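You operate a simulated robot arm through the tools that you are given. There is no shell and no other tool.

You run a simulated robot arm. Do the job below in one go: nothing can be reset, and whatever is moved stays where it is left.

JOB
Empty the tall jug into the can and water the dry herb.
Fine: till its soil is dark; damp pots get none; jug and can back. Set down upright: tall jug, watering can.
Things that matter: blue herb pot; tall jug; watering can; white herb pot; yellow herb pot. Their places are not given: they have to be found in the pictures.

It is judged by the outcome, as a careful person would: the job done as asked, and still so three seconds after it is handed in. It fails if anything else is knocked over, pushed out of place, dropped, spilled or broken.

ROBOT AND FRAMES
A 7-joint arm with a two-finger parallel gripper, fixed in place. Base frame: the origin is on the floor under the middle of its stand, x ahead of it, y to its left, z up; the work surface is at about z = 840. Readings come in mm, degrees, newtons and seconds.
It reaches about 1372 mm from its shoulder. Its first joint turns from -149.0 to 149.0 degrees. Payload 3.43 kg.
The tool frame sits at the grasp point between the pads (the TCP): z along the fingers, y along the line on which they close. The tips reach 30 mm beyond it. Largest opening 94 mm; finger width 28, thickness 10; the body of the gripper, 50 by 96 mm, starts 55 mm behind the TCP.
Orientation is told as [roll, pitch, yaw] about the base's x, y, z axes, in that order, counted from this pose: with the fingers straight down and closing along the base's y, the tool's x points along the base's -x, its y along +y and its z along -z.

CONTROLS
- The arm moves only by the tool move_arm. Its argument "moves" is a list of rows, each an object of numbers (a shift or turn left out is 0, a gripper value left out holds the last): "dx", "dy", "dz": the shift along the tool's x, y, z in mm; "wx", "wy", "wz": the turn, a rotation vector about the tool's x, y, z in degrees; "hand": the gripper command, from -1 (fully open) to 1 (shut), values between in proportion. In form: [{"dx": .., "dy": .., "dz": .., "wx": .., "wy": .., "wz": .., "hand": ..}, ...]. A call has 1 to 20 rows; each row shifts and turns the commanded pose from where the row before left it, along the tool's axes as they then stand. Rows are played at 5 a second. More than 50 mm and 8.6 degrees between two rows, or a gripper value outside its range, and nothing of the call is played. A pose out of reach is approached as far as the arm can. The call stops where the force on the tool passes 40 N (or 10 N more than at its start, if that is more) or the arm is blocked; 0.2 s more then pass. Each finger travels about 45 mm/s and halts on what it meets, pressing with about 32 N; the grip force reading is that of the motor and also rises with nothing between the fingers. The clock runs only during rows and for 0.2 s after the last one: add rows that do not move to give the fingers time. It gives the time, the measured TCP pose, the force on the tool (base axes), the opening and the grip force at its end, in the units of the frame above (readings bear some noise), with the torque about the TCP (base axes, N m) and any sound that the robot's microphone picked up.
- Cameras (640 x 400 px; columns grow to the right, rows downward): "scene" is fixed at [48.8, 498.9, 1495.7]; the picture's right is [0.41, -0.91, 0.00], its down [-0.56, -0.25, -0.79] and it looks along [0.72, 0.32, -0.61] (base axes); focal length 339 px, centre (320, 200). "wrist" rides on the gripper at [76, 14, -103] in the tool frame; the picture's right is [-0.18, 0.98, 0.00], its down [-0.75, -0.14, -0.64] and it looks along [-0.63, -0.12, 0.77] (tool axes); focal length 243 px, centre (320, 200).
- capture(camera): a new picture of that camera. The clock stands still meanwhile.
- point_at(camera, pixels): there is no depth. For up to 12 entries [column, row, z] of the newest picture of that camera ("zoom" is the newest enlarged one), the place [x, y] in the base frame at which the ray of that pixel passes the height z, good to about 2 mm. The clock stands still meanwhile.
- inspect(camera, box): a new picture of the part [left, top, right, bottom] of that camera's present view, enlarged. The clock stands still meanwhile.
- close_job(): hands the job in; it is judged then, once.

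Leave the gripper open and the arm clear of the work at the hand-in unless told otherwise.

The tools are called after "Call:" by a JSON object that holds its "fn" and its "kwargs". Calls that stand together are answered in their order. move_arm: Moves the arm, as the interface text tells. Its arguments: {"type":"object","properties":{"moves":{"type":"array","items":{"type":"object","properties":{"dx":{"type":"number"},"dy":{"type":"number"},"dz":{"type":"number"},"wx":{"type":"number"},"wy":{"type":"number"},"wz":{"type":"number"},"hand":{"type":"number"}}}}},"required":["moves"]} The other tools are called the same way: capture (camera) takes a picture; point_at (camera, pixels) gives the place at which the rays of pixels pass given heights; inspect (camera, box) takes an enlarged picture of a part of a camera's view; close_job () hands the job in.

At the start:

```text
time_s: 0.0
tcp_pos: [681.7, 446.3, 1169.5]
tool_rot: [0.3, -0.4, -0.1]
ft_force: [0.0, -0.2, 1.1]
moment: [-0.02, 0.0, 0.0]
width: 94.0
grip_force: 0.0
```

scene: 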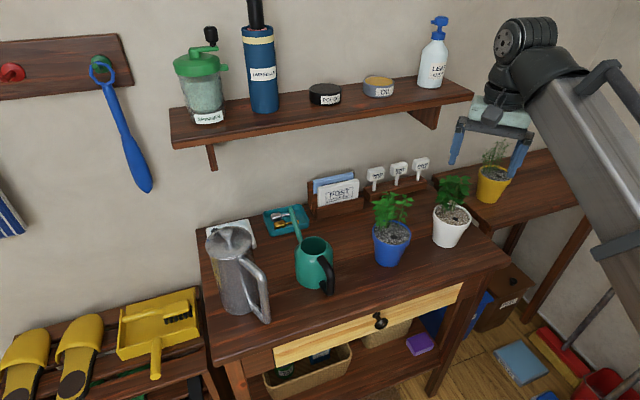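
wrist: 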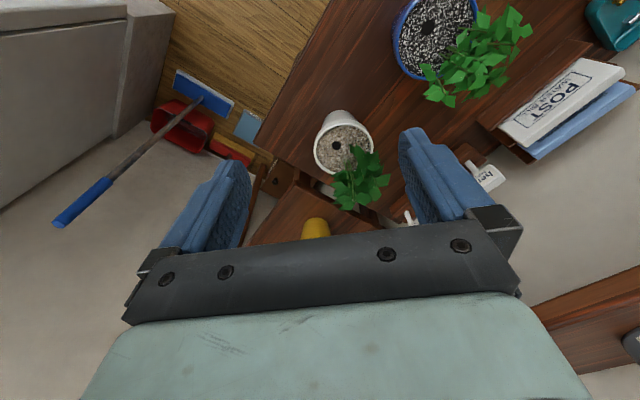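

I can see the metal tall jug (around 232,275 in the scene view), the green watering can (315,262), and the blue (390,235), white (450,215) and yellow (492,180) pots. I'll enlarge these first to see soil, handles and spouts.

Call:
{"fn": "inspect", "kwargs": {"camera": "scene", "box": [190, 200, 350, 330]}}

Call:
{"fn": "inspect", "kwargs": {"camera": "scene", "box": [350, 130, 530, 280]}}

Call:
{"fn": "inspect", "kwargs": {"camera": "wrist", "box": [240, 0, 540, 240]}}

```text
3.08 times, centred on (270, 265) of scene
```

zoom: 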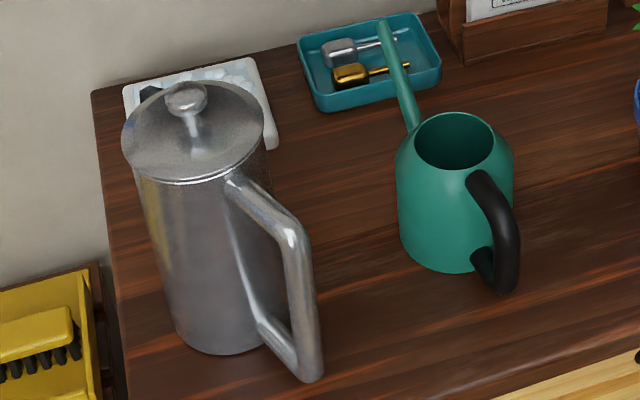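

```text
2.67 times, centred on (440, 205) of scene
```

zoom: 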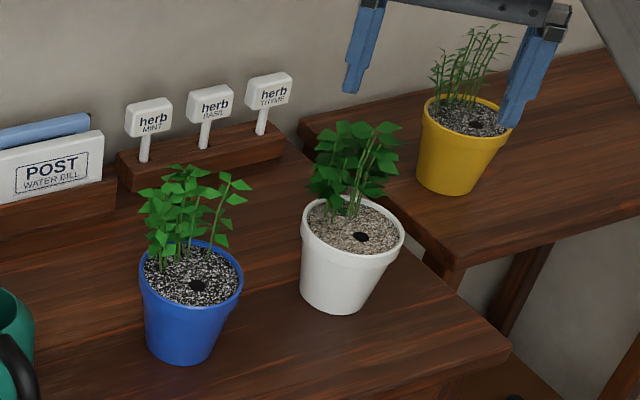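

```text
1.67 times, centred on (390, 120) of wrist
```

zoom: 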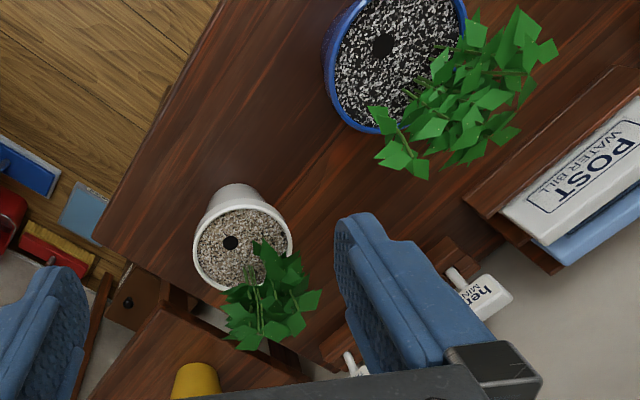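

The white pot's soil looks light tan (dry), while the blue and yellow pots show dark speckled soil. Next I'm measuring where things stand: points at the table height for the bases, and at guessed heights for rims.

Call:
{"fn": "capture", "kwargs": {"camera": "scene"}}

Call:
{"fn": "point_at", "kwargs": {"camera": "scene", "pixels": [[239, 314, 840], [223, 305, 840], [256, 306, 840], [267, 321, 840], [316, 288, 840], [297, 282, 840], [330, 280, 840], [390, 264, 840], [376, 256, 840], [447, 246, 840], [436, 240, 840], [484, 202, 840]]}}

Call:
{"fn": "point_at", "kwargs": {"camera": "scene", "pixels": [[198, 224, 840], [212, 345, 840], [510, 262, 840], [430, 178, 840], [232, 375, 840], [465, 215, 840], [560, 150, 840], [330, 203, 840], [375, 190, 840], [285, 225, 840], [240, 240, 840], [306, 220, 840]]}}

```text
taken
```

scene: 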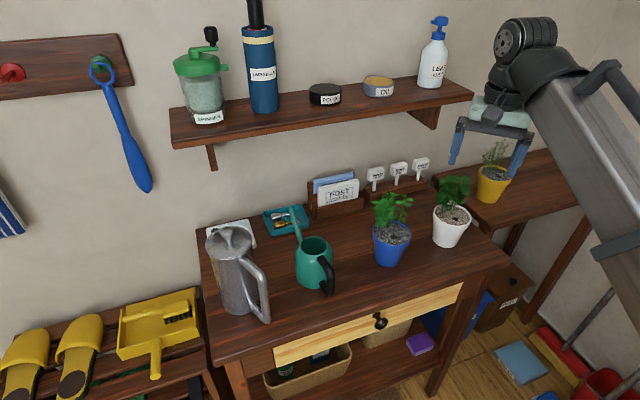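

```text
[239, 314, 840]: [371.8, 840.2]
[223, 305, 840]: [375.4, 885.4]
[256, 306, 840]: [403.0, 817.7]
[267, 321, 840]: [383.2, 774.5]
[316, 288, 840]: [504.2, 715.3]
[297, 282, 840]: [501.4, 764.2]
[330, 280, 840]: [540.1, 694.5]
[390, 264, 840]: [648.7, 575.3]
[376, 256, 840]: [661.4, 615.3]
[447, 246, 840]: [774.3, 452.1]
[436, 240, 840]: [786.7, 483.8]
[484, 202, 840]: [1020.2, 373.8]
```

```text
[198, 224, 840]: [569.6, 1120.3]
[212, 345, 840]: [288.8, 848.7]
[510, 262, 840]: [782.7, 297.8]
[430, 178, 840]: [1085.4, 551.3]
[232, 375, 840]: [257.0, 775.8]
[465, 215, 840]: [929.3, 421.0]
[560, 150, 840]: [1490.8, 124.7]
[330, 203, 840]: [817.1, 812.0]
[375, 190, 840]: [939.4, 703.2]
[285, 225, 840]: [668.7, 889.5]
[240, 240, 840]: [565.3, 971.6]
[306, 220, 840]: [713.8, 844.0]
```

The table front edge runs from about (289,849) to (783,298), so the bench is turned about 48° in the base frame. The jug base is near (405,876) and its handle seems to point toward -y. I'll carry the open gripper up and left, well above everything, and turn it 45° so that the wrist camera looks at the jug and can.

Call:
{"fn": "move_arm", "kwargs": {"moves": [{"dx": 37.5, "dy": 22, "dz": -6}, {"dx": 37.5, "dy": 22, "dz": -6}, {"dx": 37.5, "dy": 22, "dz": -6}, {"dx": 37.5, "dy": 22, "dz": -6}, {"dx": 37.5, "dy": 22, "dz": -6}, {"dx": 37.5, "dy": 22, "dz": -6}, {"dx": 37.5, "dy": 22, "dz": -6}, {"dx": 37.5, "dy": 22, "dz": -6}, {"dx": 37.5, "dy": 22, "dz": -6}, {"dx": 37.5, "dy": 22, "dz": -6}, {"dx": 37.5, "dy": 22, "dz": -6}, {"dx": 37.5, "dy": 22, "dz": -6}, {"dx": 37.5, "dy": 22, "dz": -6}, {"wz": -7.5}, {"wz": -7.5}, {"wz": -7.5}, {"wz": -7.5}, {"wz": -7.5}, {"wz": -7.5}]}}

Call:
{"fn": "capture", "kwargs": {"camera": "wrist"}}

Call:
{"fn": "capture", "kwargs": {"camera": "scene"}}

```text
time_s: 4.0
tcp_pos: [214.8, 757.8, 1179.1]
tool_rot: [0.2, -1.0, 45.1]
ft_force: [-0.2, 0.0, -0.2]
moment: [0.0, 0.0, 0.0]
width: 93.8
grip_force: 0.0
out of reach, approached as far as the arm can: row 1, 2, 3, 4, 5, 6, 7, 8, 9, 10, 12
```

```text
taken
```

wrist: 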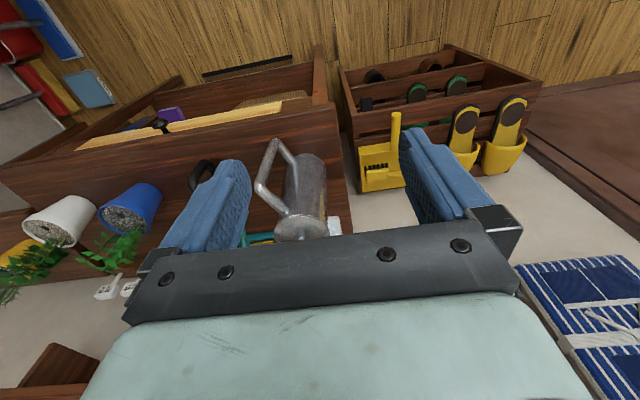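

```text
taken
```

scene: 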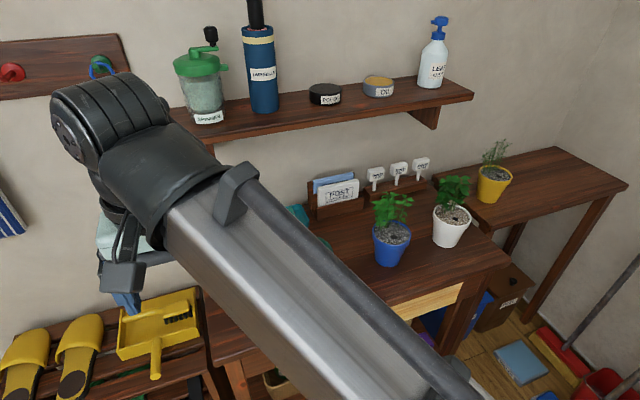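

The arm stopped a bit lower than commanded (z 1179) but it's in a good viewing spot. The wrist picture is upside-down relative to the room: the jug is at about (305,195). I'll enlarge it to see handle and spout.

Call:
{"fn": "inspect", "kwargs": {"camera": "wrist", "box": [180, 110, 380, 250]}}

Call:
{"fn": "point_at", "kwargs": {"camera": "wrist", "pixels": [[305, 153, 840], [285, 155, 840], [325, 160, 840], [272, 142, 960], [260, 185, 960], [260, 185, 1000], [300, 215, 1010], [327, 230, 1010], [278, 232, 1010], [303, 228, 1010]]}}

```text
2.86 times, centred on (280, 180) of wrist
```

zoom: 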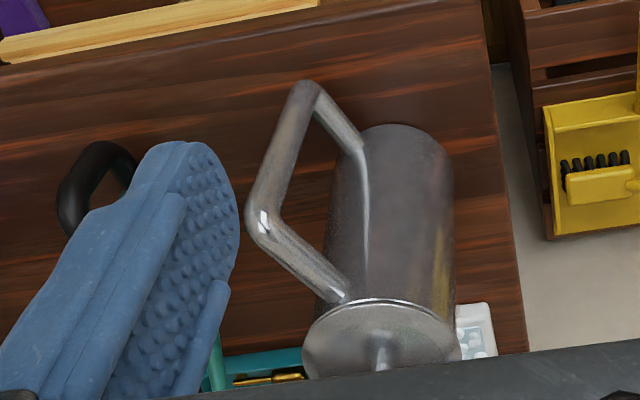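

```text
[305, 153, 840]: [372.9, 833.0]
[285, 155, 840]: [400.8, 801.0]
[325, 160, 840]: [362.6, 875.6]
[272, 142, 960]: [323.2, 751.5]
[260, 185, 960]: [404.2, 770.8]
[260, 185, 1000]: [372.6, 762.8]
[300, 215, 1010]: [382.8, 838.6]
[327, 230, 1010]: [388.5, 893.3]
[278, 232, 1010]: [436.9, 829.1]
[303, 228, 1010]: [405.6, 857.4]
```

The jug's handle is a D-shaped bar on the robot side. I need a view from above to find its spout and exact axis, so I'll move the open hand forward about 200 mm, still well above the jug (its top is near z 1030).

Call:
{"fn": "move_arm", "kwargs": {"moves": [{"dx": -40, "dy": -9.5}, {"dx": -40, "dy": -9.5}, {"dx": -40, "dy": -9.5}, {"dx": -40, "dy": -9.5}, {"dx": -30, "dy": -9.5}, {}]}}

Call:
{"fn": "capture", "kwargs": {"camera": "wrist"}}

```text
time_s: 5.4
tcp_pos: [383.0, 858.8, 1179.4]
tool_rot: [0.0, -0.4, 45.0]
ft_force: [0.8, -0.3, -0.5]
moment: [-0.02, -0.01, -0.01]
width: 94.3
grip_force: 0.1
```

```text
taken
```

wrist: 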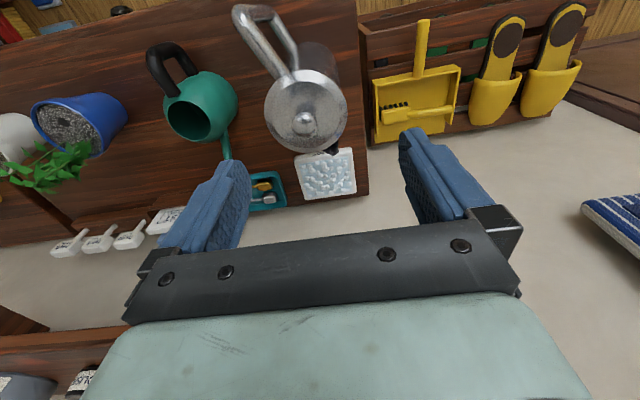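

Now I see the jug and the can from above. A small dark spout tip shows at about (332,152) below the jug lid. Enlarging both.

Call:
{"fn": "inspect", "kwargs": {"camera": "wrist", "box": [220, 0, 370, 200]}}

Call:
{"fn": "inspect", "kwargs": {"camera": "wrist", "box": [130, 30, 310, 215]}}

```text
2.00 times, centred on (295, 100) of wrist
```

zoom: 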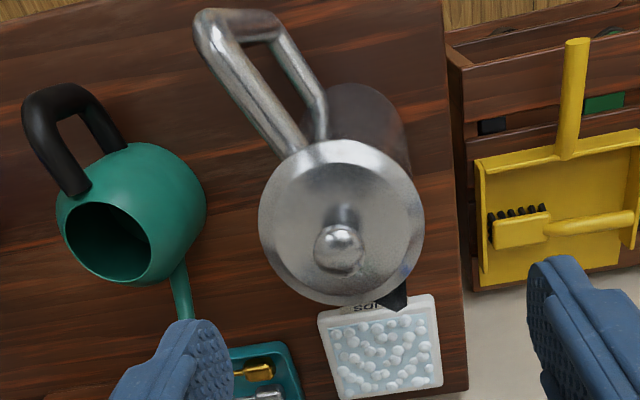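

```text
2.16 times, centred on (220, 122) of wrist
```

zoom: 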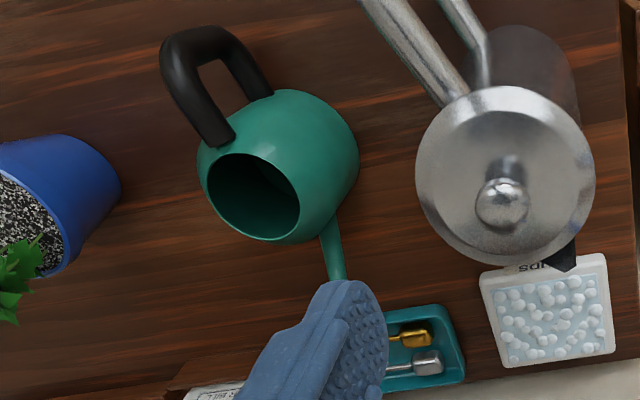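

The jug's small dark spout is directly opposite the handle. Now triangulating lid centre, spout tip, handle corners and the can's rim, spout and handle from this wrist picture.

Call:
{"fn": "inspect", "kwargs": {"camera": "wrist", "box": [220, 0, 370, 200]}}

Call:
{"fn": "point_at", "kwargs": {"camera": "zoom", "pixels": [[341, 222, 1000], [341, 222, 1020], [341, 222, 1040], [258, 225, 1020], [424, 215, 1020], [340, 140, 1020], [340, 305, 1020], [392, 305, 1000], [405, 290, 1000], [210, 25, 980], [210, 25, 1000], [212, 25, 960]]}}

Call:
{"fn": "point_at", "kwargs": {"camera": "zoom", "pixels": [[272, 35, 860], [272, 35, 880], [105, 245, 930], [105, 245, 950], [63, 222, 940], [150, 245, 940], [85, 203, 940], [125, 283, 940], [70, 185, 950], [38, 100, 920], [85, 92, 880], [185, 330, 980]]}}

```text
2.00 times, centred on (295, 100) of wrist
```

zoom: 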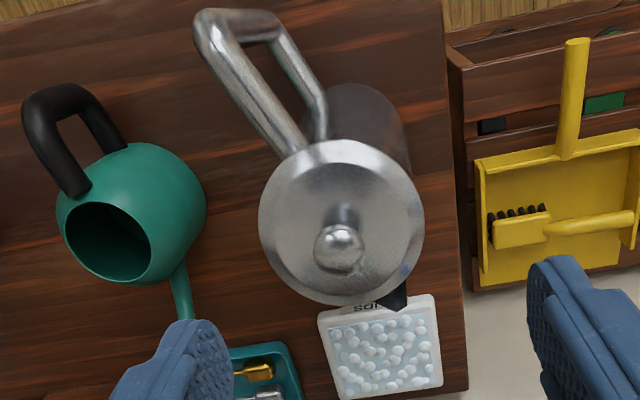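

```text
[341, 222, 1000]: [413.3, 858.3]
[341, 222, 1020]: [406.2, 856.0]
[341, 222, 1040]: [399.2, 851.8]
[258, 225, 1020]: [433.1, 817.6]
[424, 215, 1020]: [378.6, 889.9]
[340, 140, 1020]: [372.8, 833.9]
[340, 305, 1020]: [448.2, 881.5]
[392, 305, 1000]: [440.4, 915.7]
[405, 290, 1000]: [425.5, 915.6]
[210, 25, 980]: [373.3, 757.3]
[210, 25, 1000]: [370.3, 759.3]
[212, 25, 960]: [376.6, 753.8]
```

```text
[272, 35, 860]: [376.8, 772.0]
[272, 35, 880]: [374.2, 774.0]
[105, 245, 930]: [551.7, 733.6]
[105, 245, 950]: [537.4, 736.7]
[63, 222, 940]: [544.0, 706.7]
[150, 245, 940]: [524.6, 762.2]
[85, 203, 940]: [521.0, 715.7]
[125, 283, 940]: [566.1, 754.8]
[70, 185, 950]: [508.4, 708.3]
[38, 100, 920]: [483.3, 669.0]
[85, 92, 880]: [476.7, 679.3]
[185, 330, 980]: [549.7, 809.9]
```

Readings agree: jug axis near (407,856), lid at z≈1020 with radius 45, top corner of the handle near (372,759,1000), so the handle points to azimuth about -110° and the spout to +70°. The can opening is centred near (543,735) at z≈941, about 59 mm wide. I'll back off to a point in front of the jug, above it, turn the hand to azimuth 70° and lay it horizontal for a handle grasp.

Call:
{"fn": "move_arm", "kwargs": {"moves": [{"dx": 29.3, "dy": -18.5, "dz": 11.8}, {"dx": 29.3, "dy": -18.5, "dz": 11.8}, {"dx": 29.3, "dy": -18.5, "dz": 11.8}, {"dx": 29.3, "dy": -18.5, "dz": 11.8}, {"dx": 29.3, "dy": -18.5, "dz": 11.8}, {"wz": -8.333}, {"wz": -8.333}, {"wz": -8.334}, {"wy": -8.2}, {"wy": -8.2}, {"wy": -8.2}, {"wy": -8.2}, {"wy": -8.2}, {"wy": -8.2}, {"wy": -8.2}, {"wy": -8.2}, {"wy": -8.2}, {"wy": -8.2}, {"wy": -8.0}, {}]}}

Call:
{"fn": "capture", "kwargs": {"camera": "scene"}}

Call:
{"fn": "capture", "kwargs": {"camera": "wrist"}}

```text
time_s: 9.6
tcp_pos: [345.6, 689.5, 1120.3]
tool_rot: [-150.4, -89.6, -139.7]
ft_force: [0.8, 0.1, -1.2]
moment: [0.01, -0.02, -0.04]
width: 94.2
grip_force: 0.1
```

```text
taken
```

scene: 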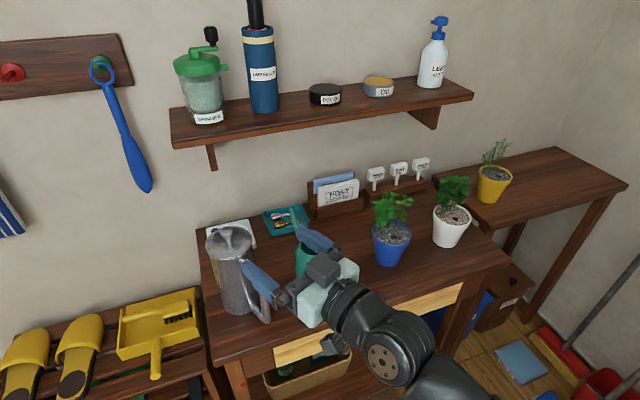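

```text
taken
```

wrist: 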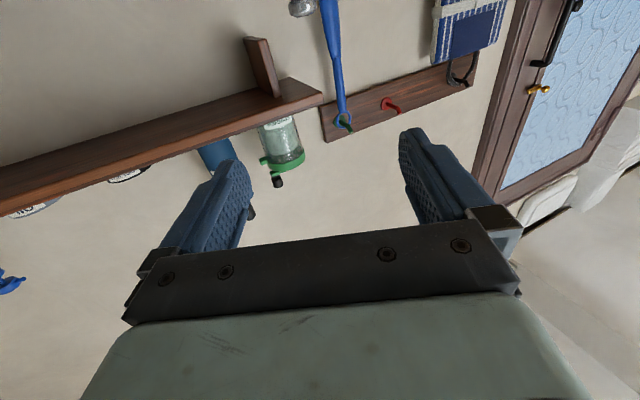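

The hand is horizontal, azimuth 70°, directly in line with the handle (about 177 mm from the jug axis). Lowering 123 mm in front of the handle, to the height of its upper bar (z≈997), then checking.

Call:
{"fn": "move_arm", "kwargs": {"moves": [{"dx": 30}, {"dx": 30}, {"dx": 30}, {"dx": 33}, {}]}}

Call:
{"fn": "inspect", "kwargs": {"camera": "scene", "box": [180, 200, 380, 340]}}

Call:
{"fn": "capture", "kwargs": {"camera": "wrist"}}

```text
time_s: 10.8
tcp_pos: [346.4, 689.6, 998.1]
tool_rot: [-137.7, -89.5, -152.3]
ft_force: [0.1, 0.5, 0.4]
moment: [0.01, 0.0, -0.02]
width: 93.9
grip_force: 0.1
```

```text
2.86 times, centred on (280, 270) of scene
```

zoom: 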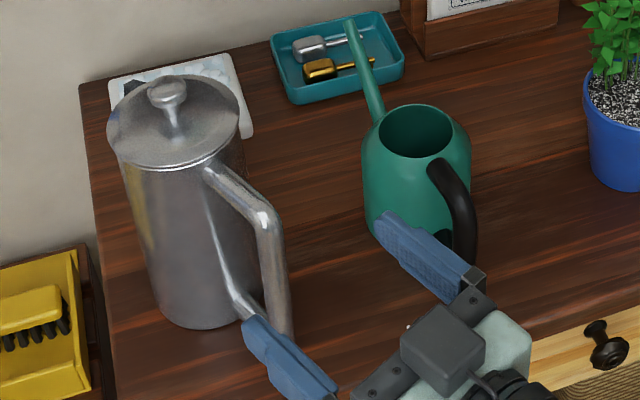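

```text
taken
```

wrist: 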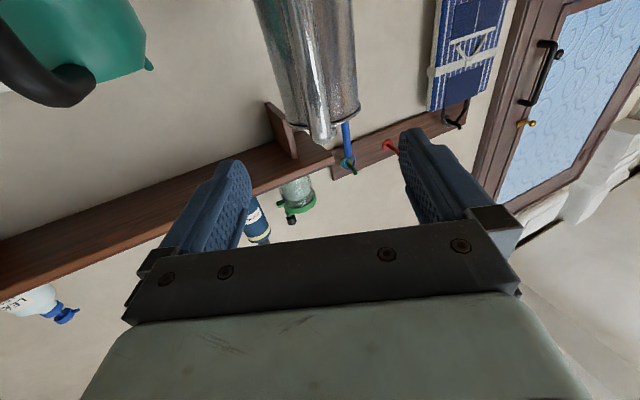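

The hand is level with the handle's upper bar. Enlarging the wrist view (from below) to check that the handle lies midway between the fingers.

Call:
{"fn": "inspect", "kwargs": {"camera": "wrist", "box": [220, 0, 420, 180]}}

Call:
{"fn": "point_at", "kwargs": {"camera": "wrist", "pixels": [[321, 135, 1000], [321, 125, 1000], [318, 100, 1000], [300, 115, 1012], [355, 112, 1012], [305, 60, 960], [325, 60, 960]]}}

```text
2.22 times, centred on (320, 90) of wrist
```

zoom: 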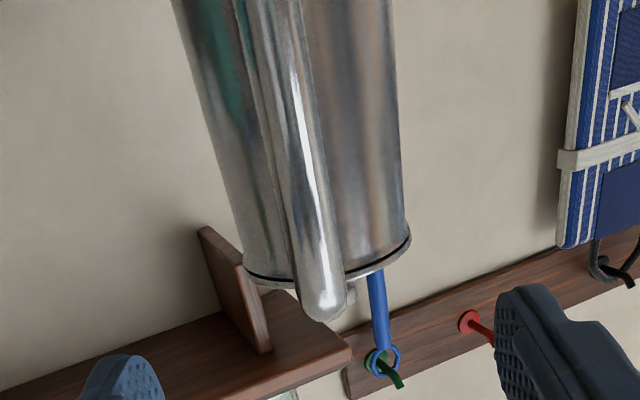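

```text
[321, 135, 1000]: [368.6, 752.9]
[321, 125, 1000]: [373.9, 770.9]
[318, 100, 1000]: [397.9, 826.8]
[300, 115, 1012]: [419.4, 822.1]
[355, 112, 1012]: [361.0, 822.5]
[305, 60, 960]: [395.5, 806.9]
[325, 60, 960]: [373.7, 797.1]
```

The handle bar is within 2 mm of the tool's centre line and its top corner is about z≈1000. Sliding forward 91 mm with open fingers so they straddle the upper bar/corner, with the tips stopping about 11 mm short of the lid.

Call:
{"fn": "move_arm", "kwargs": {"moves": [{"dz": 20}, {"dz": 20}, {"dz": 20}, {"dz": 16}, {"dz": 15}, {}]}}

Call:
{"fn": "inspect", "kwargs": {"camera": "scene", "box": [180, 200, 340, 340]}}

Call:
{"fn": "capture", "kwargs": {"camera": "wrist"}}

```text
time_s: 12.2
tcp_pos: [377.0, 775.8, 999.1]
tool_rot: [-143.4, -89.4, -146.6]
ft_force: [-0.5, 0.1, 0.4]
moment: [0.03, 0.03, 0.05]
width: 94.1
grip_force: 0.0
```

```text
2.86 times, centred on (260, 270) of scene
```

zoom: 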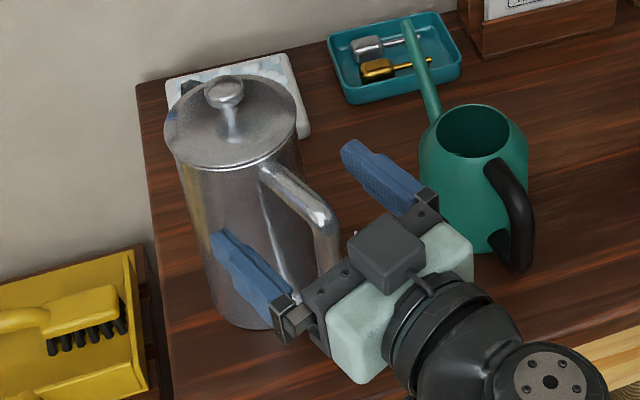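

```text
taken
```

wrist: 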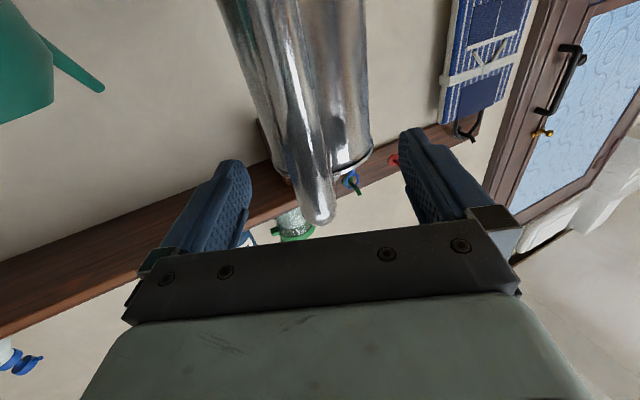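

The fingers straddle the handle's top corner; nothing touched (force ~0). Closing the gripper.

Call:
{"fn": "move_arm", "kwargs": {"moves": [{"hand": 1}, {"hand": 1}, {"hand": 1}, {"hand": 1}, {"hand": 1}, {"hand": 1}, {"hand": 1}, {"hand": 1}]}}

Call:
{"fn": "inspect", "kwargs": {"camera": "scene", "box": [180, 200, 340, 340]}}

Call:
{"fn": "capture", "kwargs": {"camera": "wrist"}}

```text
time_s: 14.0
tcp_pos: [375.9, 774.6, 997.8]
tool_rot: [-144.7, -89.5, -145.4]
ft_force: [1.7, 0.0, 2.5]
moment: [0.31, -0.03, -0.17]
width: 22.1
grip_force: 32.3
```

```text
2.86 times, centred on (260, 270) of scene
```

zoom: 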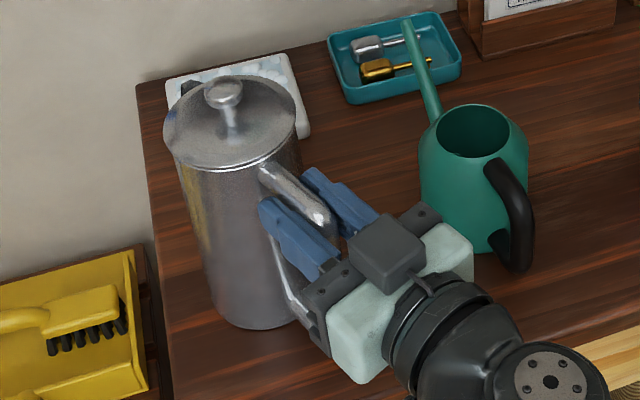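

```text
taken
```

wrist: 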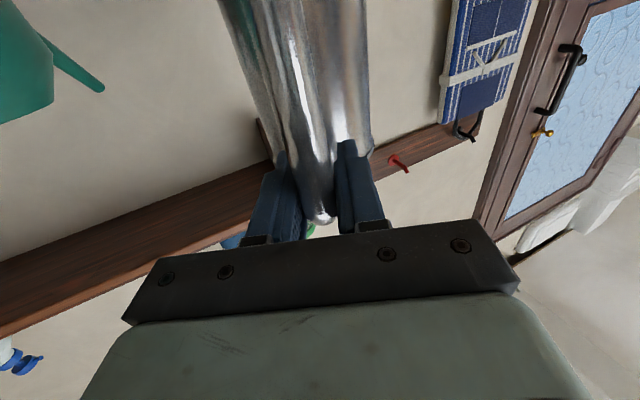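

Gripped at 22 mm with 32 N, jug unmoved. Lifting slowly 25 mm to feel the weight and check for slip.

Call:
{"fn": "move_arm", "kwargs": {"moves": [{"dx": -3}, {"dx": -4}, {"dx": -6}, {"dx": -6}, {"dx": -6}, {}]}}

Call:
{"fn": "inspect", "kwargs": {"camera": "scene", "box": [180, 200, 340, 340]}}

Call:
{"fn": "capture", "kwargs": {"camera": "wrist"}}

```text
time_s: 15.4
tcp_pos: [376.2, 774.9, 1023.9]
tool_rot: [-145.0, -89.5, -145.0]
ft_force: [0.2, 0.5, -6.3]
moment: [-0.35, 0.12, 0.03]
width: 22.1
grip_force: 32.3
```

```text
2.86 times, centred on (260, 270) of scene
```

zoom: 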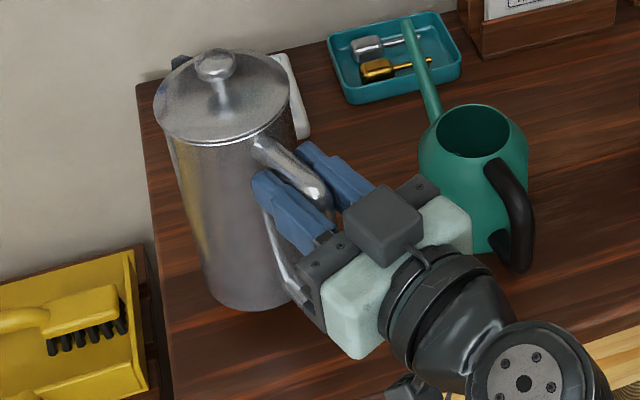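

```text
taken
```

wrist: 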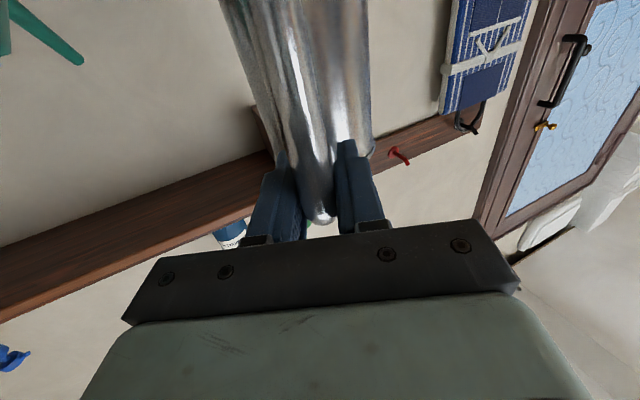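

The jug came up cleanly (weight ~6–8 N, no slip, still upright). Now I raise it and carry it slowly, upright, to a point with its spout over the can's opening: about 136 mm up, 171 mm sideways toward the can, and 136 mm back.

Call:
{"fn": "move_arm", "kwargs": {"moves": [{"dx": -8}, {"dx": -15}, {"dx": -15}, {"dx": -15, "dz": -4}, {"dx": -8, "dy": -6, "dz": -8}, {"dx": -6, "dy": -11, "dz": -9}, {"dx": -6, "dy": -12, "dz": -9}, {"dx": -6, "dy": -12, "dz": -9}, {"dx": -6, "dy": -12, "dz": -9}, {"dx": -6, "dy": -12, "dz": -9}, {"dx": -6, "dy": -12, "dz": -9}, {"dx": -6, "dy": -12, "dz": -9}, {"dx": -6, "dy": -12, "dz": -9}, {"dx": -6, "dy": -12, "dz": -9}, {"dx": -6, "dy": -12, "dz": -9}, {"dx": -6, "dy": -12, "dz": -9}, {"dx": -6, "dy": -12, "dz": -9}, {"dy": -12, "dz": -9}, {"dy": -8, "dz": -7}, {}]}}

Call:
{"fn": "capture", "kwargs": {"camera": "scene"}}

Call:
{"fn": "capture", "kwargs": {"camera": "wrist"}}

```text
time_s: 19.6
tcp_pos: [488.3, 589.8, 1156.9]
tool_rot: [-140.9, -89.4, -149.1]
ft_force: [-0.1, -0.8, -6.4]
moment: [-0.34, 0.11, -0.04]
width: 21.7
grip_force: 32.3
```

```text
taken
```

scene: 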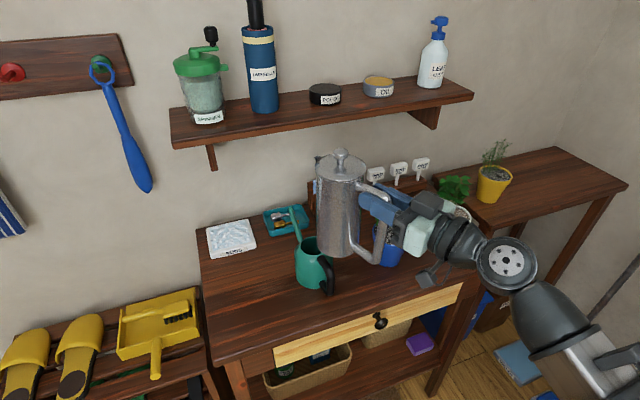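

```text
taken
```

wrist: 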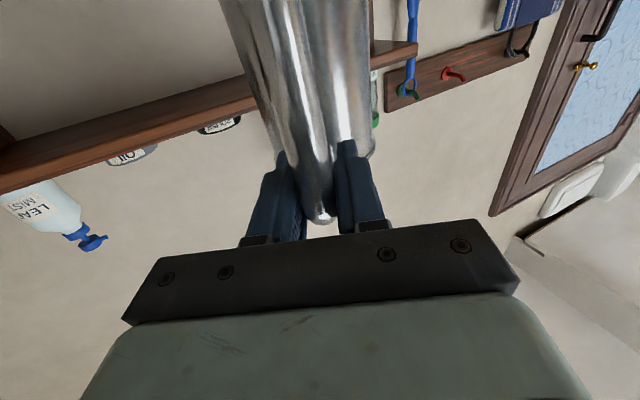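

The jug is upright next to the can, about 157 mm above the tabletop at its base. I'll zoom in to locate its spout relative to the can opening.

Call:
{"fn": "inspect", "kwargs": {"camera": "scene", "box": [250, 140, 420, 300]}}

Call:
{"fn": "point_at", "kwargs": {"camera": "zoom", "pixels": [[275, 72, 1165], [270, 60, 1165], [230, 280, 941], [250, 265, 941]]}}

```text
2.50 times, centred on (335, 220) of scene
```

zoom: 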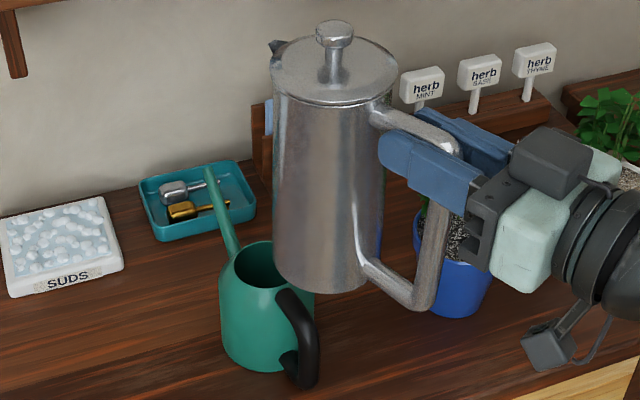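

```text
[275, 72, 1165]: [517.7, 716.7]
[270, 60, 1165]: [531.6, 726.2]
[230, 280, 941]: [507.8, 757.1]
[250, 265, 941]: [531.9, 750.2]
```

Call:
{"fn": "point_at", "kwargs": {"camera": "zoom", "pixels": [[270, 43, 1160], [270, 43, 1165], [270, 43, 1170], [278, 52, 1165], [334, 72, 1178], [237, 262, 941], [262, 287, 941]]}}

```text
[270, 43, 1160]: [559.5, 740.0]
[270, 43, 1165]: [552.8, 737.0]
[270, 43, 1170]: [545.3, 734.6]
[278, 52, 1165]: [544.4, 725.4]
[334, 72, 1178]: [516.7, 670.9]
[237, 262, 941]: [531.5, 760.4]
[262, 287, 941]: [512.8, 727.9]
```

Lid centre reads (517,671), exactly where the grip geometry puts it, and the spout tip sits about 149 mm ahead of the TCP and 15 mm above it, over the can opening. I'll tilt gently to 30° first, while lowering the spout, and check.

Call:
{"fn": "move_arm", "kwargs": {"moves": [{"dx": 4.45, "dz": 1.35, "wy": 3.75}, {"dx": 4.35, "dz": 1.6, "wy": 3.75}, {"dx": 4.24, "dz": 1.92, "wy": 3.75}, {"dx": 4.1, "dz": 2.2, "wy": 3.75}, {"dx": 3.95, "dz": 2.45, "wy": 3.75}, {"dx": 3.8, "dz": 2.7, "wy": 3.75}, {"dx": 3.6, "dz": 2.95, "wy": 3.75}, {"dx": 3.4, "dz": 3.15, "wy": 3.75}, {}]}}

Call:
{"fn": "inspect", "kwargs": {"camera": "scene", "box": [250, 140, 420, 300]}}

```text
time_s: 21.6
tcp_pos: [491.7, 599.8, 1120.3]
tool_rot: [-0.5, -60.3, 70.4]
ft_force: [-0.7, 0.3, -5.0]
moment: [-0.15, 0.08, -0.02]
width: 22.2
grip_force: 31.7
```

```text
2.50 times, centred on (335, 220) of scene
```

zoom: 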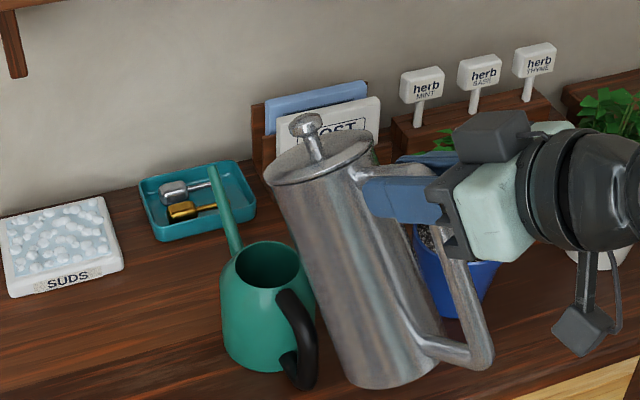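

No water yet at 30° tilt; spout is over the can. Continuing to 45°, lowering the spout to about 70 mm above the can's rim.

Call:
{"fn": "move_arm", "kwargs": {"moves": [{"dx": 0.55, "dy": -0.6, "dz": 5.1, "wy": 3}, {"dx": 0.28, "dy": -0.6, "dz": 5.1, "wy": 3}, {"dx": 0, "dy": -0.6, "dz": 5.1, "wy": 3}, {"dx": -0.26, "dy": -0.6, "dz": 5.1, "wy": 3}, {"dx": -0.5, "dy": -0.6, "dz": 5.1, "wy": 3}, {}]}}

Call:
{"fn": "inspect", "kwargs": {"camera": "scene", "box": [250, 160, 410, 290]}}

Call:
{"fn": "capture", "kwargs": {"camera": "wrist"}}

```text
time_s: 23.0
tcp_pos: [501.0, 618.7, 1106.6]
tool_rot: [-0.3, -45.3, 70.1]
ft_force: [0.6, -0.2, -5.9]
moment: [0.01, -0.03, 0.0]
width: 22.3
grip_force: 31.8
```

```text
3.08 times, centred on (330, 225) of scene
```

zoom: 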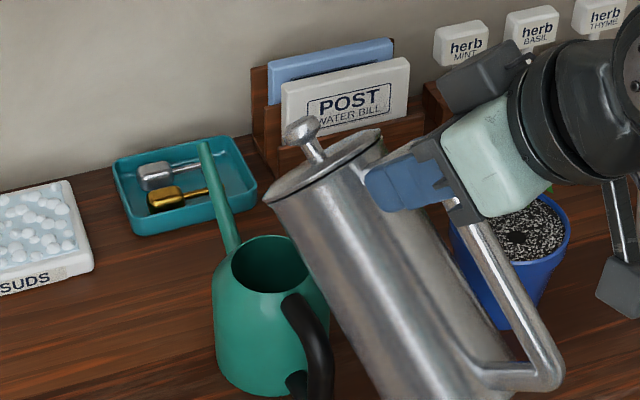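

```text
taken
```

wrist: 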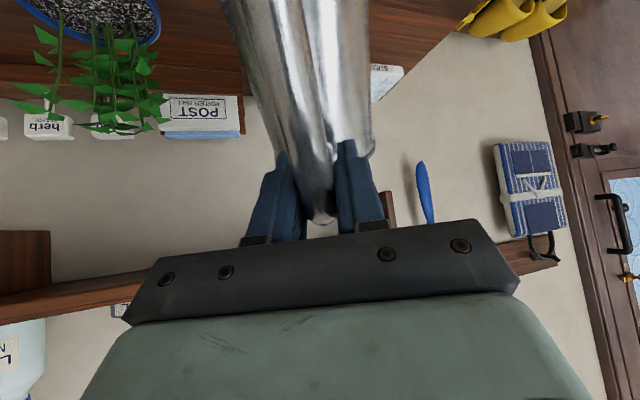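

Call:
{"fn": "inspect", "kwargs": {"camera": "scene", "box": [290, 190, 370, 260]}}

Call:
{"fn": "point_at", "kwargs": {"camera": "scene", "pixels": [[311.2, 225, 1000], [311.2, 225, 1010], [311.2, 225, 1020]]}}

```text
5.71 times, centred on (330, 225) of scene
```

zoom: 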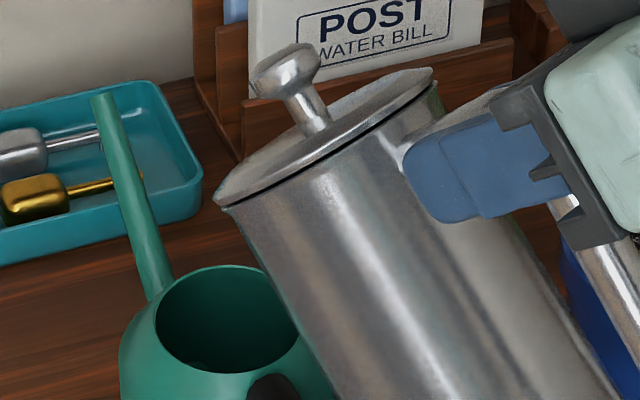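

```text
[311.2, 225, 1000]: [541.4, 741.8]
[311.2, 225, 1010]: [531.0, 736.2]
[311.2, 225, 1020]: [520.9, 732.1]
```

The lid centre projects exactly where computed, so the geometry is trustworthy: the spout tip is about 70 mm over the can rim, 8 mm short of its centre. No water yet at 45°. Continuing slowly toward 52°.

Call:
{"fn": "move_arm", "kwargs": {"moves": [{"dx": -2.7, "dz": 2.6, "wy": 2}, {"dx": -2.75, "dz": 2.5, "wy": 2}, {"dx": -2.85, "dz": 2.45, "wy": 2}, {"dx": -2.9, "dz": 2.35, "wy": 2}, {}, {}]}}

Call:
{"fn": "inspect", "kwargs": {"camera": "scene", "box": [270, 180, 370, 270]}}

```text
time_s: 24.4
tcp_pos: [506.8, 631.7, 1106.5]
tool_rot: [-0.3, -37.4, 70.3]
ft_force: [0.3, -1.0, -5.5]
moment: [0.1, -0.02, 0.02]
width: 22.1
grip_force: 31.8
```

```text
4.44 times, centred on (320, 225) of scene
```

zoom: 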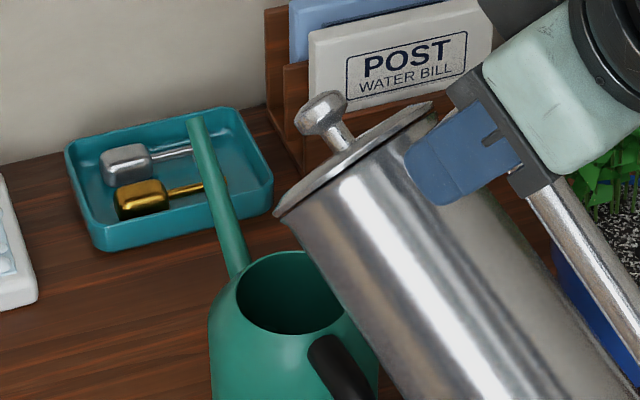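

Still no water at 52°. On to 60°, with the lip dropping to ~985.

Call:
{"fn": "move_arm", "kwargs": {"moves": [{"dx": -2.8, "dz": 2.06, "wy": 1.9}, {"dx": -2.9, "dz": 1.96, "wy": 1.9}, {"dx": -2.95, "dz": 1.85, "wy": 1.9}, {"dx": -3.0, "dz": 1.75, "wy": 1.9}, {}, {}]}}

Call:
{"fn": "inspect", "kwargs": {"camera": "scene", "box": [270, 180, 370, 270]}}

```text
time_s: 25.8
tcp_pos: [510.0, 644.5, 1106.0]
tool_rot: [-0.3, -29.7, 70.0]
ft_force: [0.4, -0.6, -5.4]
moment: [0.14, -0.03, -0.01]
width: 22.3
grip_force: 31.9
```

```text
4.44 times, centred on (320, 225) of scene
```

zoom: 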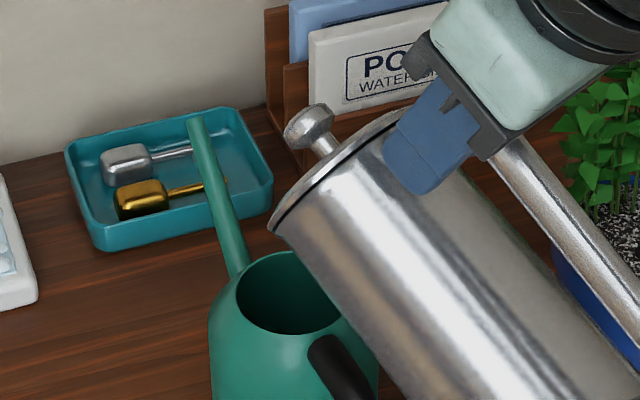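

Nothing pouring yet at 60°, and the jug's body clears the can's handle. Continuing to ~68°.

Call:
{"fn": "move_arm", "kwargs": {"moves": [{"dx": -4.7, "dz": 0.6, "wy": 1.9}, {"dx": -4.7, "dz": 0.44, "wy": 1.9}, {"dx": -4.7, "dz": 0.27, "wy": 1.9}, {"dx": -4.7, "dz": 0.1, "wy": 1.9}, {}, {}]}}

Call:
{"fn": "inspect", "kwargs": {"camera": "scene", "box": [270, 180, 370, 270]}}

```text
time_s: 27.2
tcp_pos: [517.3, 663.0, 1112.7]
tool_rot: [-0.4, -22.1, 70.2]
ft_force: [0.1, 0.2, -5.1]
moment: [0.2, -0.07, -0.02]
width: 22.1
grip_force: 31.7
```

```text
4.44 times, centred on (320, 225) of scene
```

zoom: 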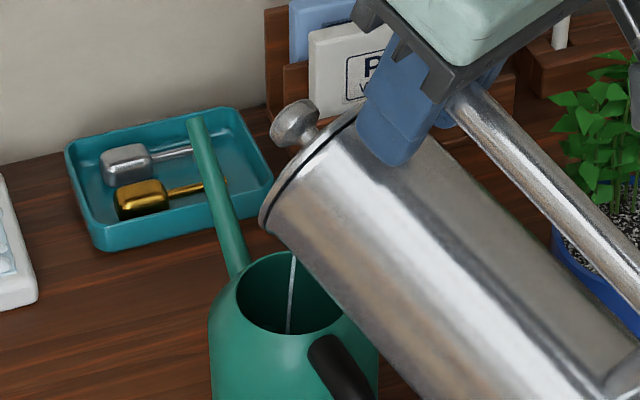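

A thin stream is now visible at (290,255)–(288,332) in the zoom, falling inside the can's opening. I'll keep the spout tip fixed and turn about it slowly, 1° per step.

Call:
{"fn": "move_arm", "kwargs": {"moves": [{}, {}, {"dx": -2.6, "dz": -0.26, "wy": 1}, {}, {"dx": -2.6, "dz": -0.26, "wy": 1}, {}, {"dx": -2.6, "dz": -0.26, "wy": 1}, {}, {"dx": -2.6, "dz": -0.26, "wy": 1}, {}, {}]}}

Call:
{"fn": "inspect", "kwargs": {"camera": "scene", "box": [270, 180, 370, 270]}}

```text
time_s: 29.6
tcp_pos: [519.5, 670.6, 1117.9]
tool_rot: [-0.3, -18.1, 70.2]
ft_force: [-0.1, 0.8, -5.5]
moment: [0.19, -0.09, -0.01]
width: 22.1
grip_force: 32.5
```

```text
4.44 times, centred on (320, 225) of scene
```

zoom: 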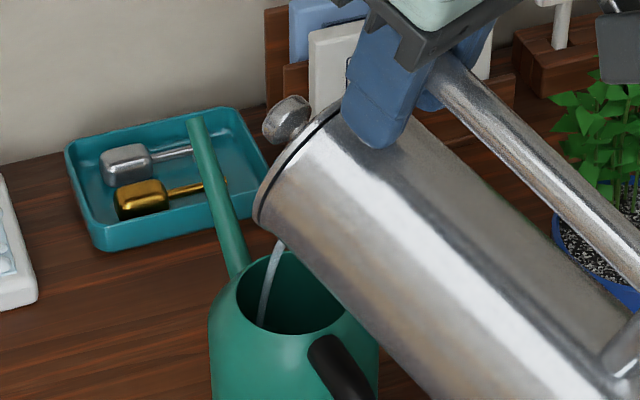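

The stream is thicker and arcs toward the left side of the opening. Checking where it passes the rim height.

Call:
{"fn": "point_at", "kwargs": {"camera": "zoom", "pixels": [[280, 240, 975], [278, 250, 970], [268, 285, 955], [266, 300, 941], [263, 315, 930], [262, 325, 920], [291, 291, 941], [238, 291, 941], [345, 291, 941]]}}

```text
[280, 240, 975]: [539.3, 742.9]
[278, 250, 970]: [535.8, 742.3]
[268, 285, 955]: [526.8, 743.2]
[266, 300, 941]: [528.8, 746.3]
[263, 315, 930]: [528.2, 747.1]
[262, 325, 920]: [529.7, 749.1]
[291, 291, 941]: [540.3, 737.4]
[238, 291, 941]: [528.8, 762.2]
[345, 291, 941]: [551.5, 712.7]
```

With the stream constrained to the pour plane, it passes the rim about 18 mm beyond centre (opening radius ~30). I'll pull the jug back 12 mm to centre the stream, then hold and continue tilting slowly.

Call:
{"fn": "move_arm", "kwargs": {"moves": [{"dx": 3.8, "dz": -1.2}, {"dx": 3.8, "dz": -1.2}, {"dx": 3.8, "dz": -1.2}, {}, {}, {}]}}

Call:
{"fn": "inspect", "kwargs": {"camera": "scene", "box": [270, 180, 370, 270]}}

```text
time_s: 31.0
tcp_pos: [517.0, 658.8, 1117.5]
tool_rot: [-0.3, -18.2, 70.0]
ft_force: [0.4, -0.1, -5.3]
moment: [0.24, -0.11, -0.01]
width: 22.0
grip_force: 31.8
```

```text
4.44 times, centred on (320, 225) of scene
```

zoom: 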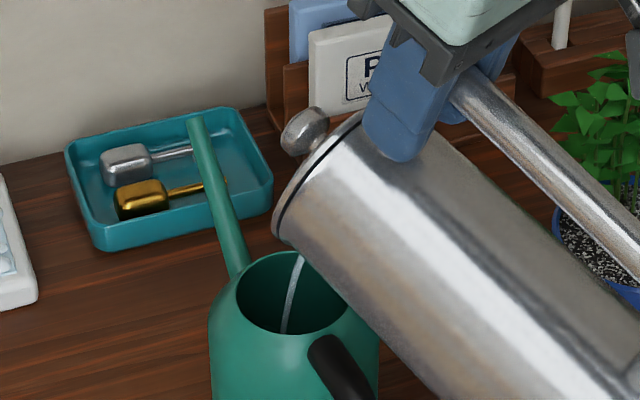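

The stream is now centred in the opening. Continuing to tilt about the spout tip.

Call:
{"fn": "move_arm", "kwargs": {"moves": [{}, {}, {}, {"dx": -2.6, "dz": -0.26, "wy": 1}, {}, {}, {"dx": -2.6, "dz": -0.26, "wy": 1}, {}, {}, {"dx": -2.6, "dz": -0.26, "wy": 1}, {}, {}, {"dx": -2.6, "dz": -0.26, "wy": 1}, {}, {}]}}

Call:
{"fn": "inspect", "kwargs": {"camera": "scene", "box": [270, 180, 370, 270]}}

```text
time_s: 34.2
tcp_pos: [519.3, 668.7, 1121.1]
tool_rot: [-0.3, -14.2, 70.1]
ft_force: [0.4, 0.1, -4.8]
moment: [0.23, -0.11, 0.0]
width: 22.1
grip_force: 32.1
```

```text
4.44 times, centred on (320, 225) of scene
```

zoom: 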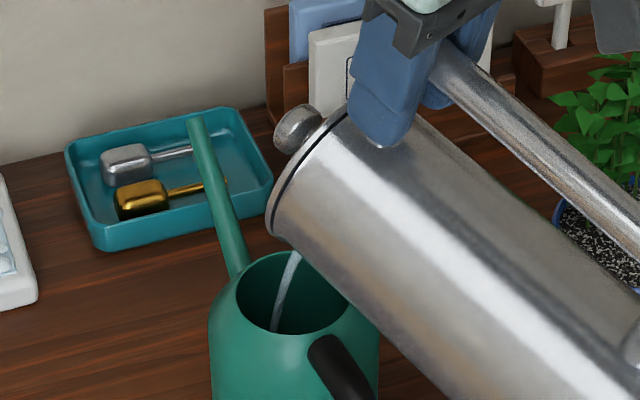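

Stream still well inside. Continuing, with a slight pull-back of 4 mm.

Call:
{"fn": "move_arm", "kwargs": {"moves": [{"dx": 2, "dz": -0.4}, {"dx": 2, "dz": -0.4}, {"dx": -2.6, "dz": -0.26, "wy": 1}, {}, {}, {"dx": -2.6, "dz": -0.26, "wy": 1}, {}, {}, {"dx": -2.6, "dz": -0.26, "wy": 1}, {}, {}, {"dx": -2.6, "dz": -0.26, "wy": 1}, {}, {}, {}]}}

Call:
{"fn": "inspect", "kwargs": {"camera": "scene", "box": [270, 180, 370, 270]}}

```text
time_s: 37.4
tcp_pos: [522.1, 674.6, 1123.7]
tool_rot: [-0.4, -10.2, 70.0]
ft_force: [0.0, -0.2, -3.8]
moment: [0.23, -0.06, 0.0]
width: 21.9
grip_force: 32.0
```

```text
4.44 times, centred on (320, 225) of scene
```

zoom: 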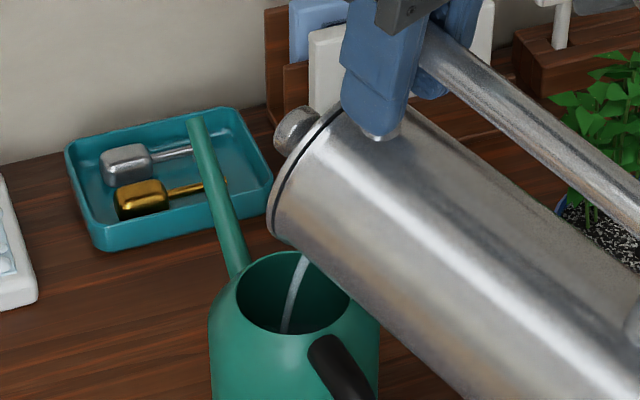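

Good, the stream is centred, and the jug is lighter (3.8 N). Continuing to tilt.

Call:
{"fn": "move_arm", "kwargs": {"moves": [{"dx": -2.6, "dz": -0.26, "wy": 1}, {}, {}, {"dx": -2.6, "dz": -0.26, "wy": 1}, {}, {}, {"dx": -2.6, "dz": -0.26, "wy": 1}, {}, {}, {"dx": -2.6, "dz": -0.26, "wy": 1}, {}, {}, {"dx": -2.6, "dz": -0.26, "wy": 1}, {}, {}]}}

Call:
{"fn": "inspect", "kwargs": {"camera": "scene", "box": [270, 180, 370, 270]}}

```text
time_s: 40.6
tcp_pos: [525.3, 687.1, 1128.6]
tool_rot: [-0.3, -5.2, 70.0]
ft_force: [0.2, -0.2, -3.7]
moment: [0.23, -0.08, 0.01]
width: 22.0
grip_force: 31.7
```

```text
4.44 times, centred on (320, 225) of scene
```

zoom: 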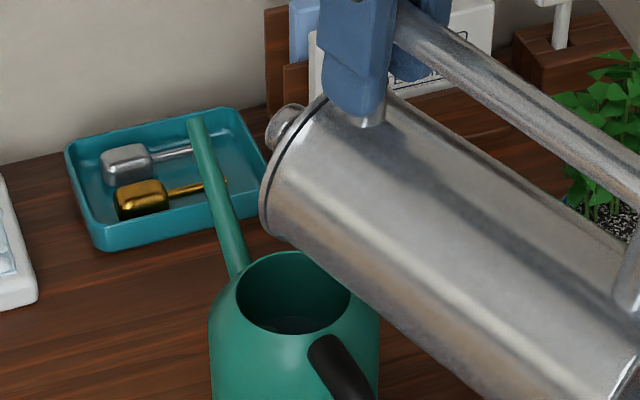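

The stream has stopped at 85°. To make sure the jug is really empty I'll go on past horizontal, still turning around the spout tip.

Call:
{"fn": "move_arm", "kwargs": {"moves": [{"dx": -5.2, "dz": -0.52, "wy": 2}, {}, {"dx": -5.2, "dz": -0.52, "wy": 2}, {}, {"dx": -5.2, "dz": -0.52, "wy": 2}, {}, {"dx": -5.2, "dz": -0.52, "wy": 2}, {}, {}]}}

Call:
{"fn": "inspect", "kwargs": {"camera": "scene", "box": [270, 180, 370, 270]}}

Call:
{"fn": "capture", "kwargs": {"camera": "wrist"}}

```text
time_s: 42.6
tcp_pos: [532.6, 705.1, 1132.2]
tool_rot: [-0.3, 2.8, 70.1]
ft_force: [0.1, 0.4, -4.4]
moment: [0.27, -0.07, 0.0]
width: 21.9
grip_force: 32.1
```

```text
4.44 times, centred on (320, 225) of scene
```

zoom: 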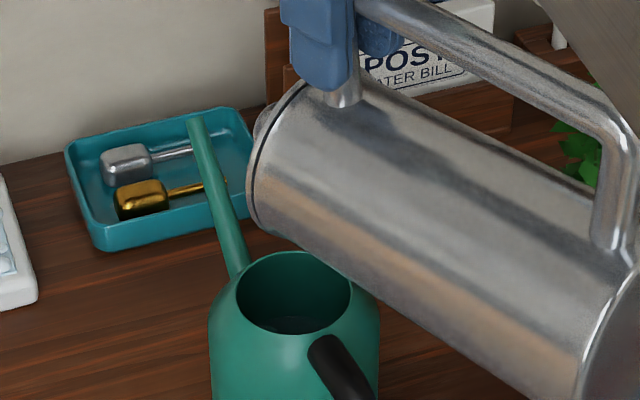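

```text
taken
```

wrist: 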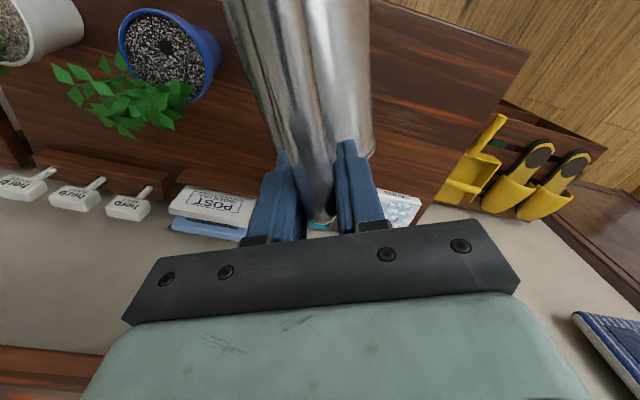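

No more flow at 93°. Going on to about 107° and holding a second, to be sure it's empty.

Call:
{"fn": "move_arm", "kwargs": {"moves": [{"dx": -5.2, "dz": -0.52, "wy": 2}, {"dx": -5.2, "dz": -0.52, "wy": 2}, {"dx": -5.2, "dz": -0.52, "wy": 2}, {"dx": -5.2, "dz": -0.52, "wy": 2}, {"dx": -5.2, "dz": -0.52, "wy": 2}, {"dx": -5.2, "dz": -0.52, "wy": 2}, {"dx": -5.2, "dz": -0.52, "wy": 2}, {}, {}, {}, {}, {}]}}

Call:
{"fn": "inspect", "kwargs": {"camera": "scene", "box": [270, 180, 370, 270]}}

```text
time_s: 43.0
tcp_pos: [534.8, 711.3, 1129.9]
tool_rot: [-0.5, 3.4, 69.9]
ft_force: [3.7, 7.0, -15.8]
moment: [0.25, -0.17, -0.04]
width: 22.0
grip_force: 31.8
stopped in row 1: the force on the tool passed its limit at 59 N (the readings are from after the stop); the commanded pose is now the measured one
```

```text
4.44 times, centred on (320, 225) of scene
```

zoom: 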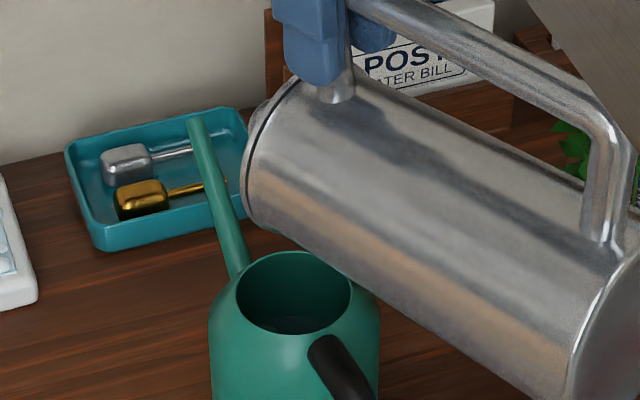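

The move stopped on a sharp force (59 N). I need to see what touched before doing anything else.

Call:
{"fn": "capture", "kwargs": {"camera": "scene"}}

Call:
{"fn": "capture", "kwargs": {"camera": "wrist"}}

```text
taken
```

scene: 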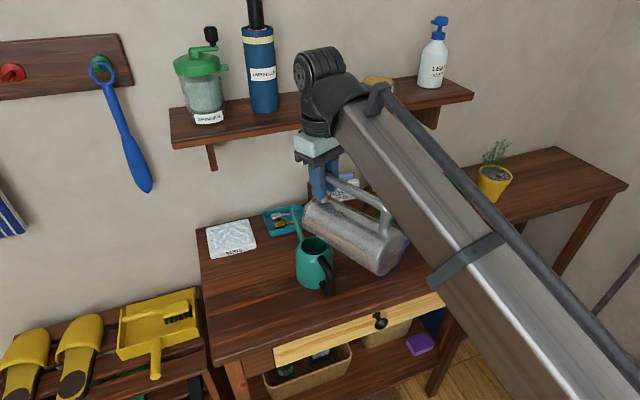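

```text
taken
```

wrist: 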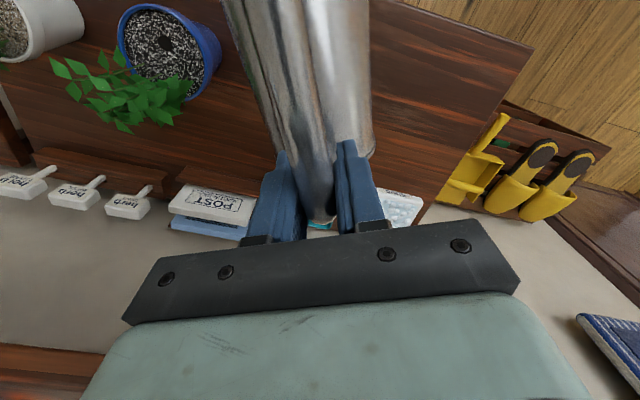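

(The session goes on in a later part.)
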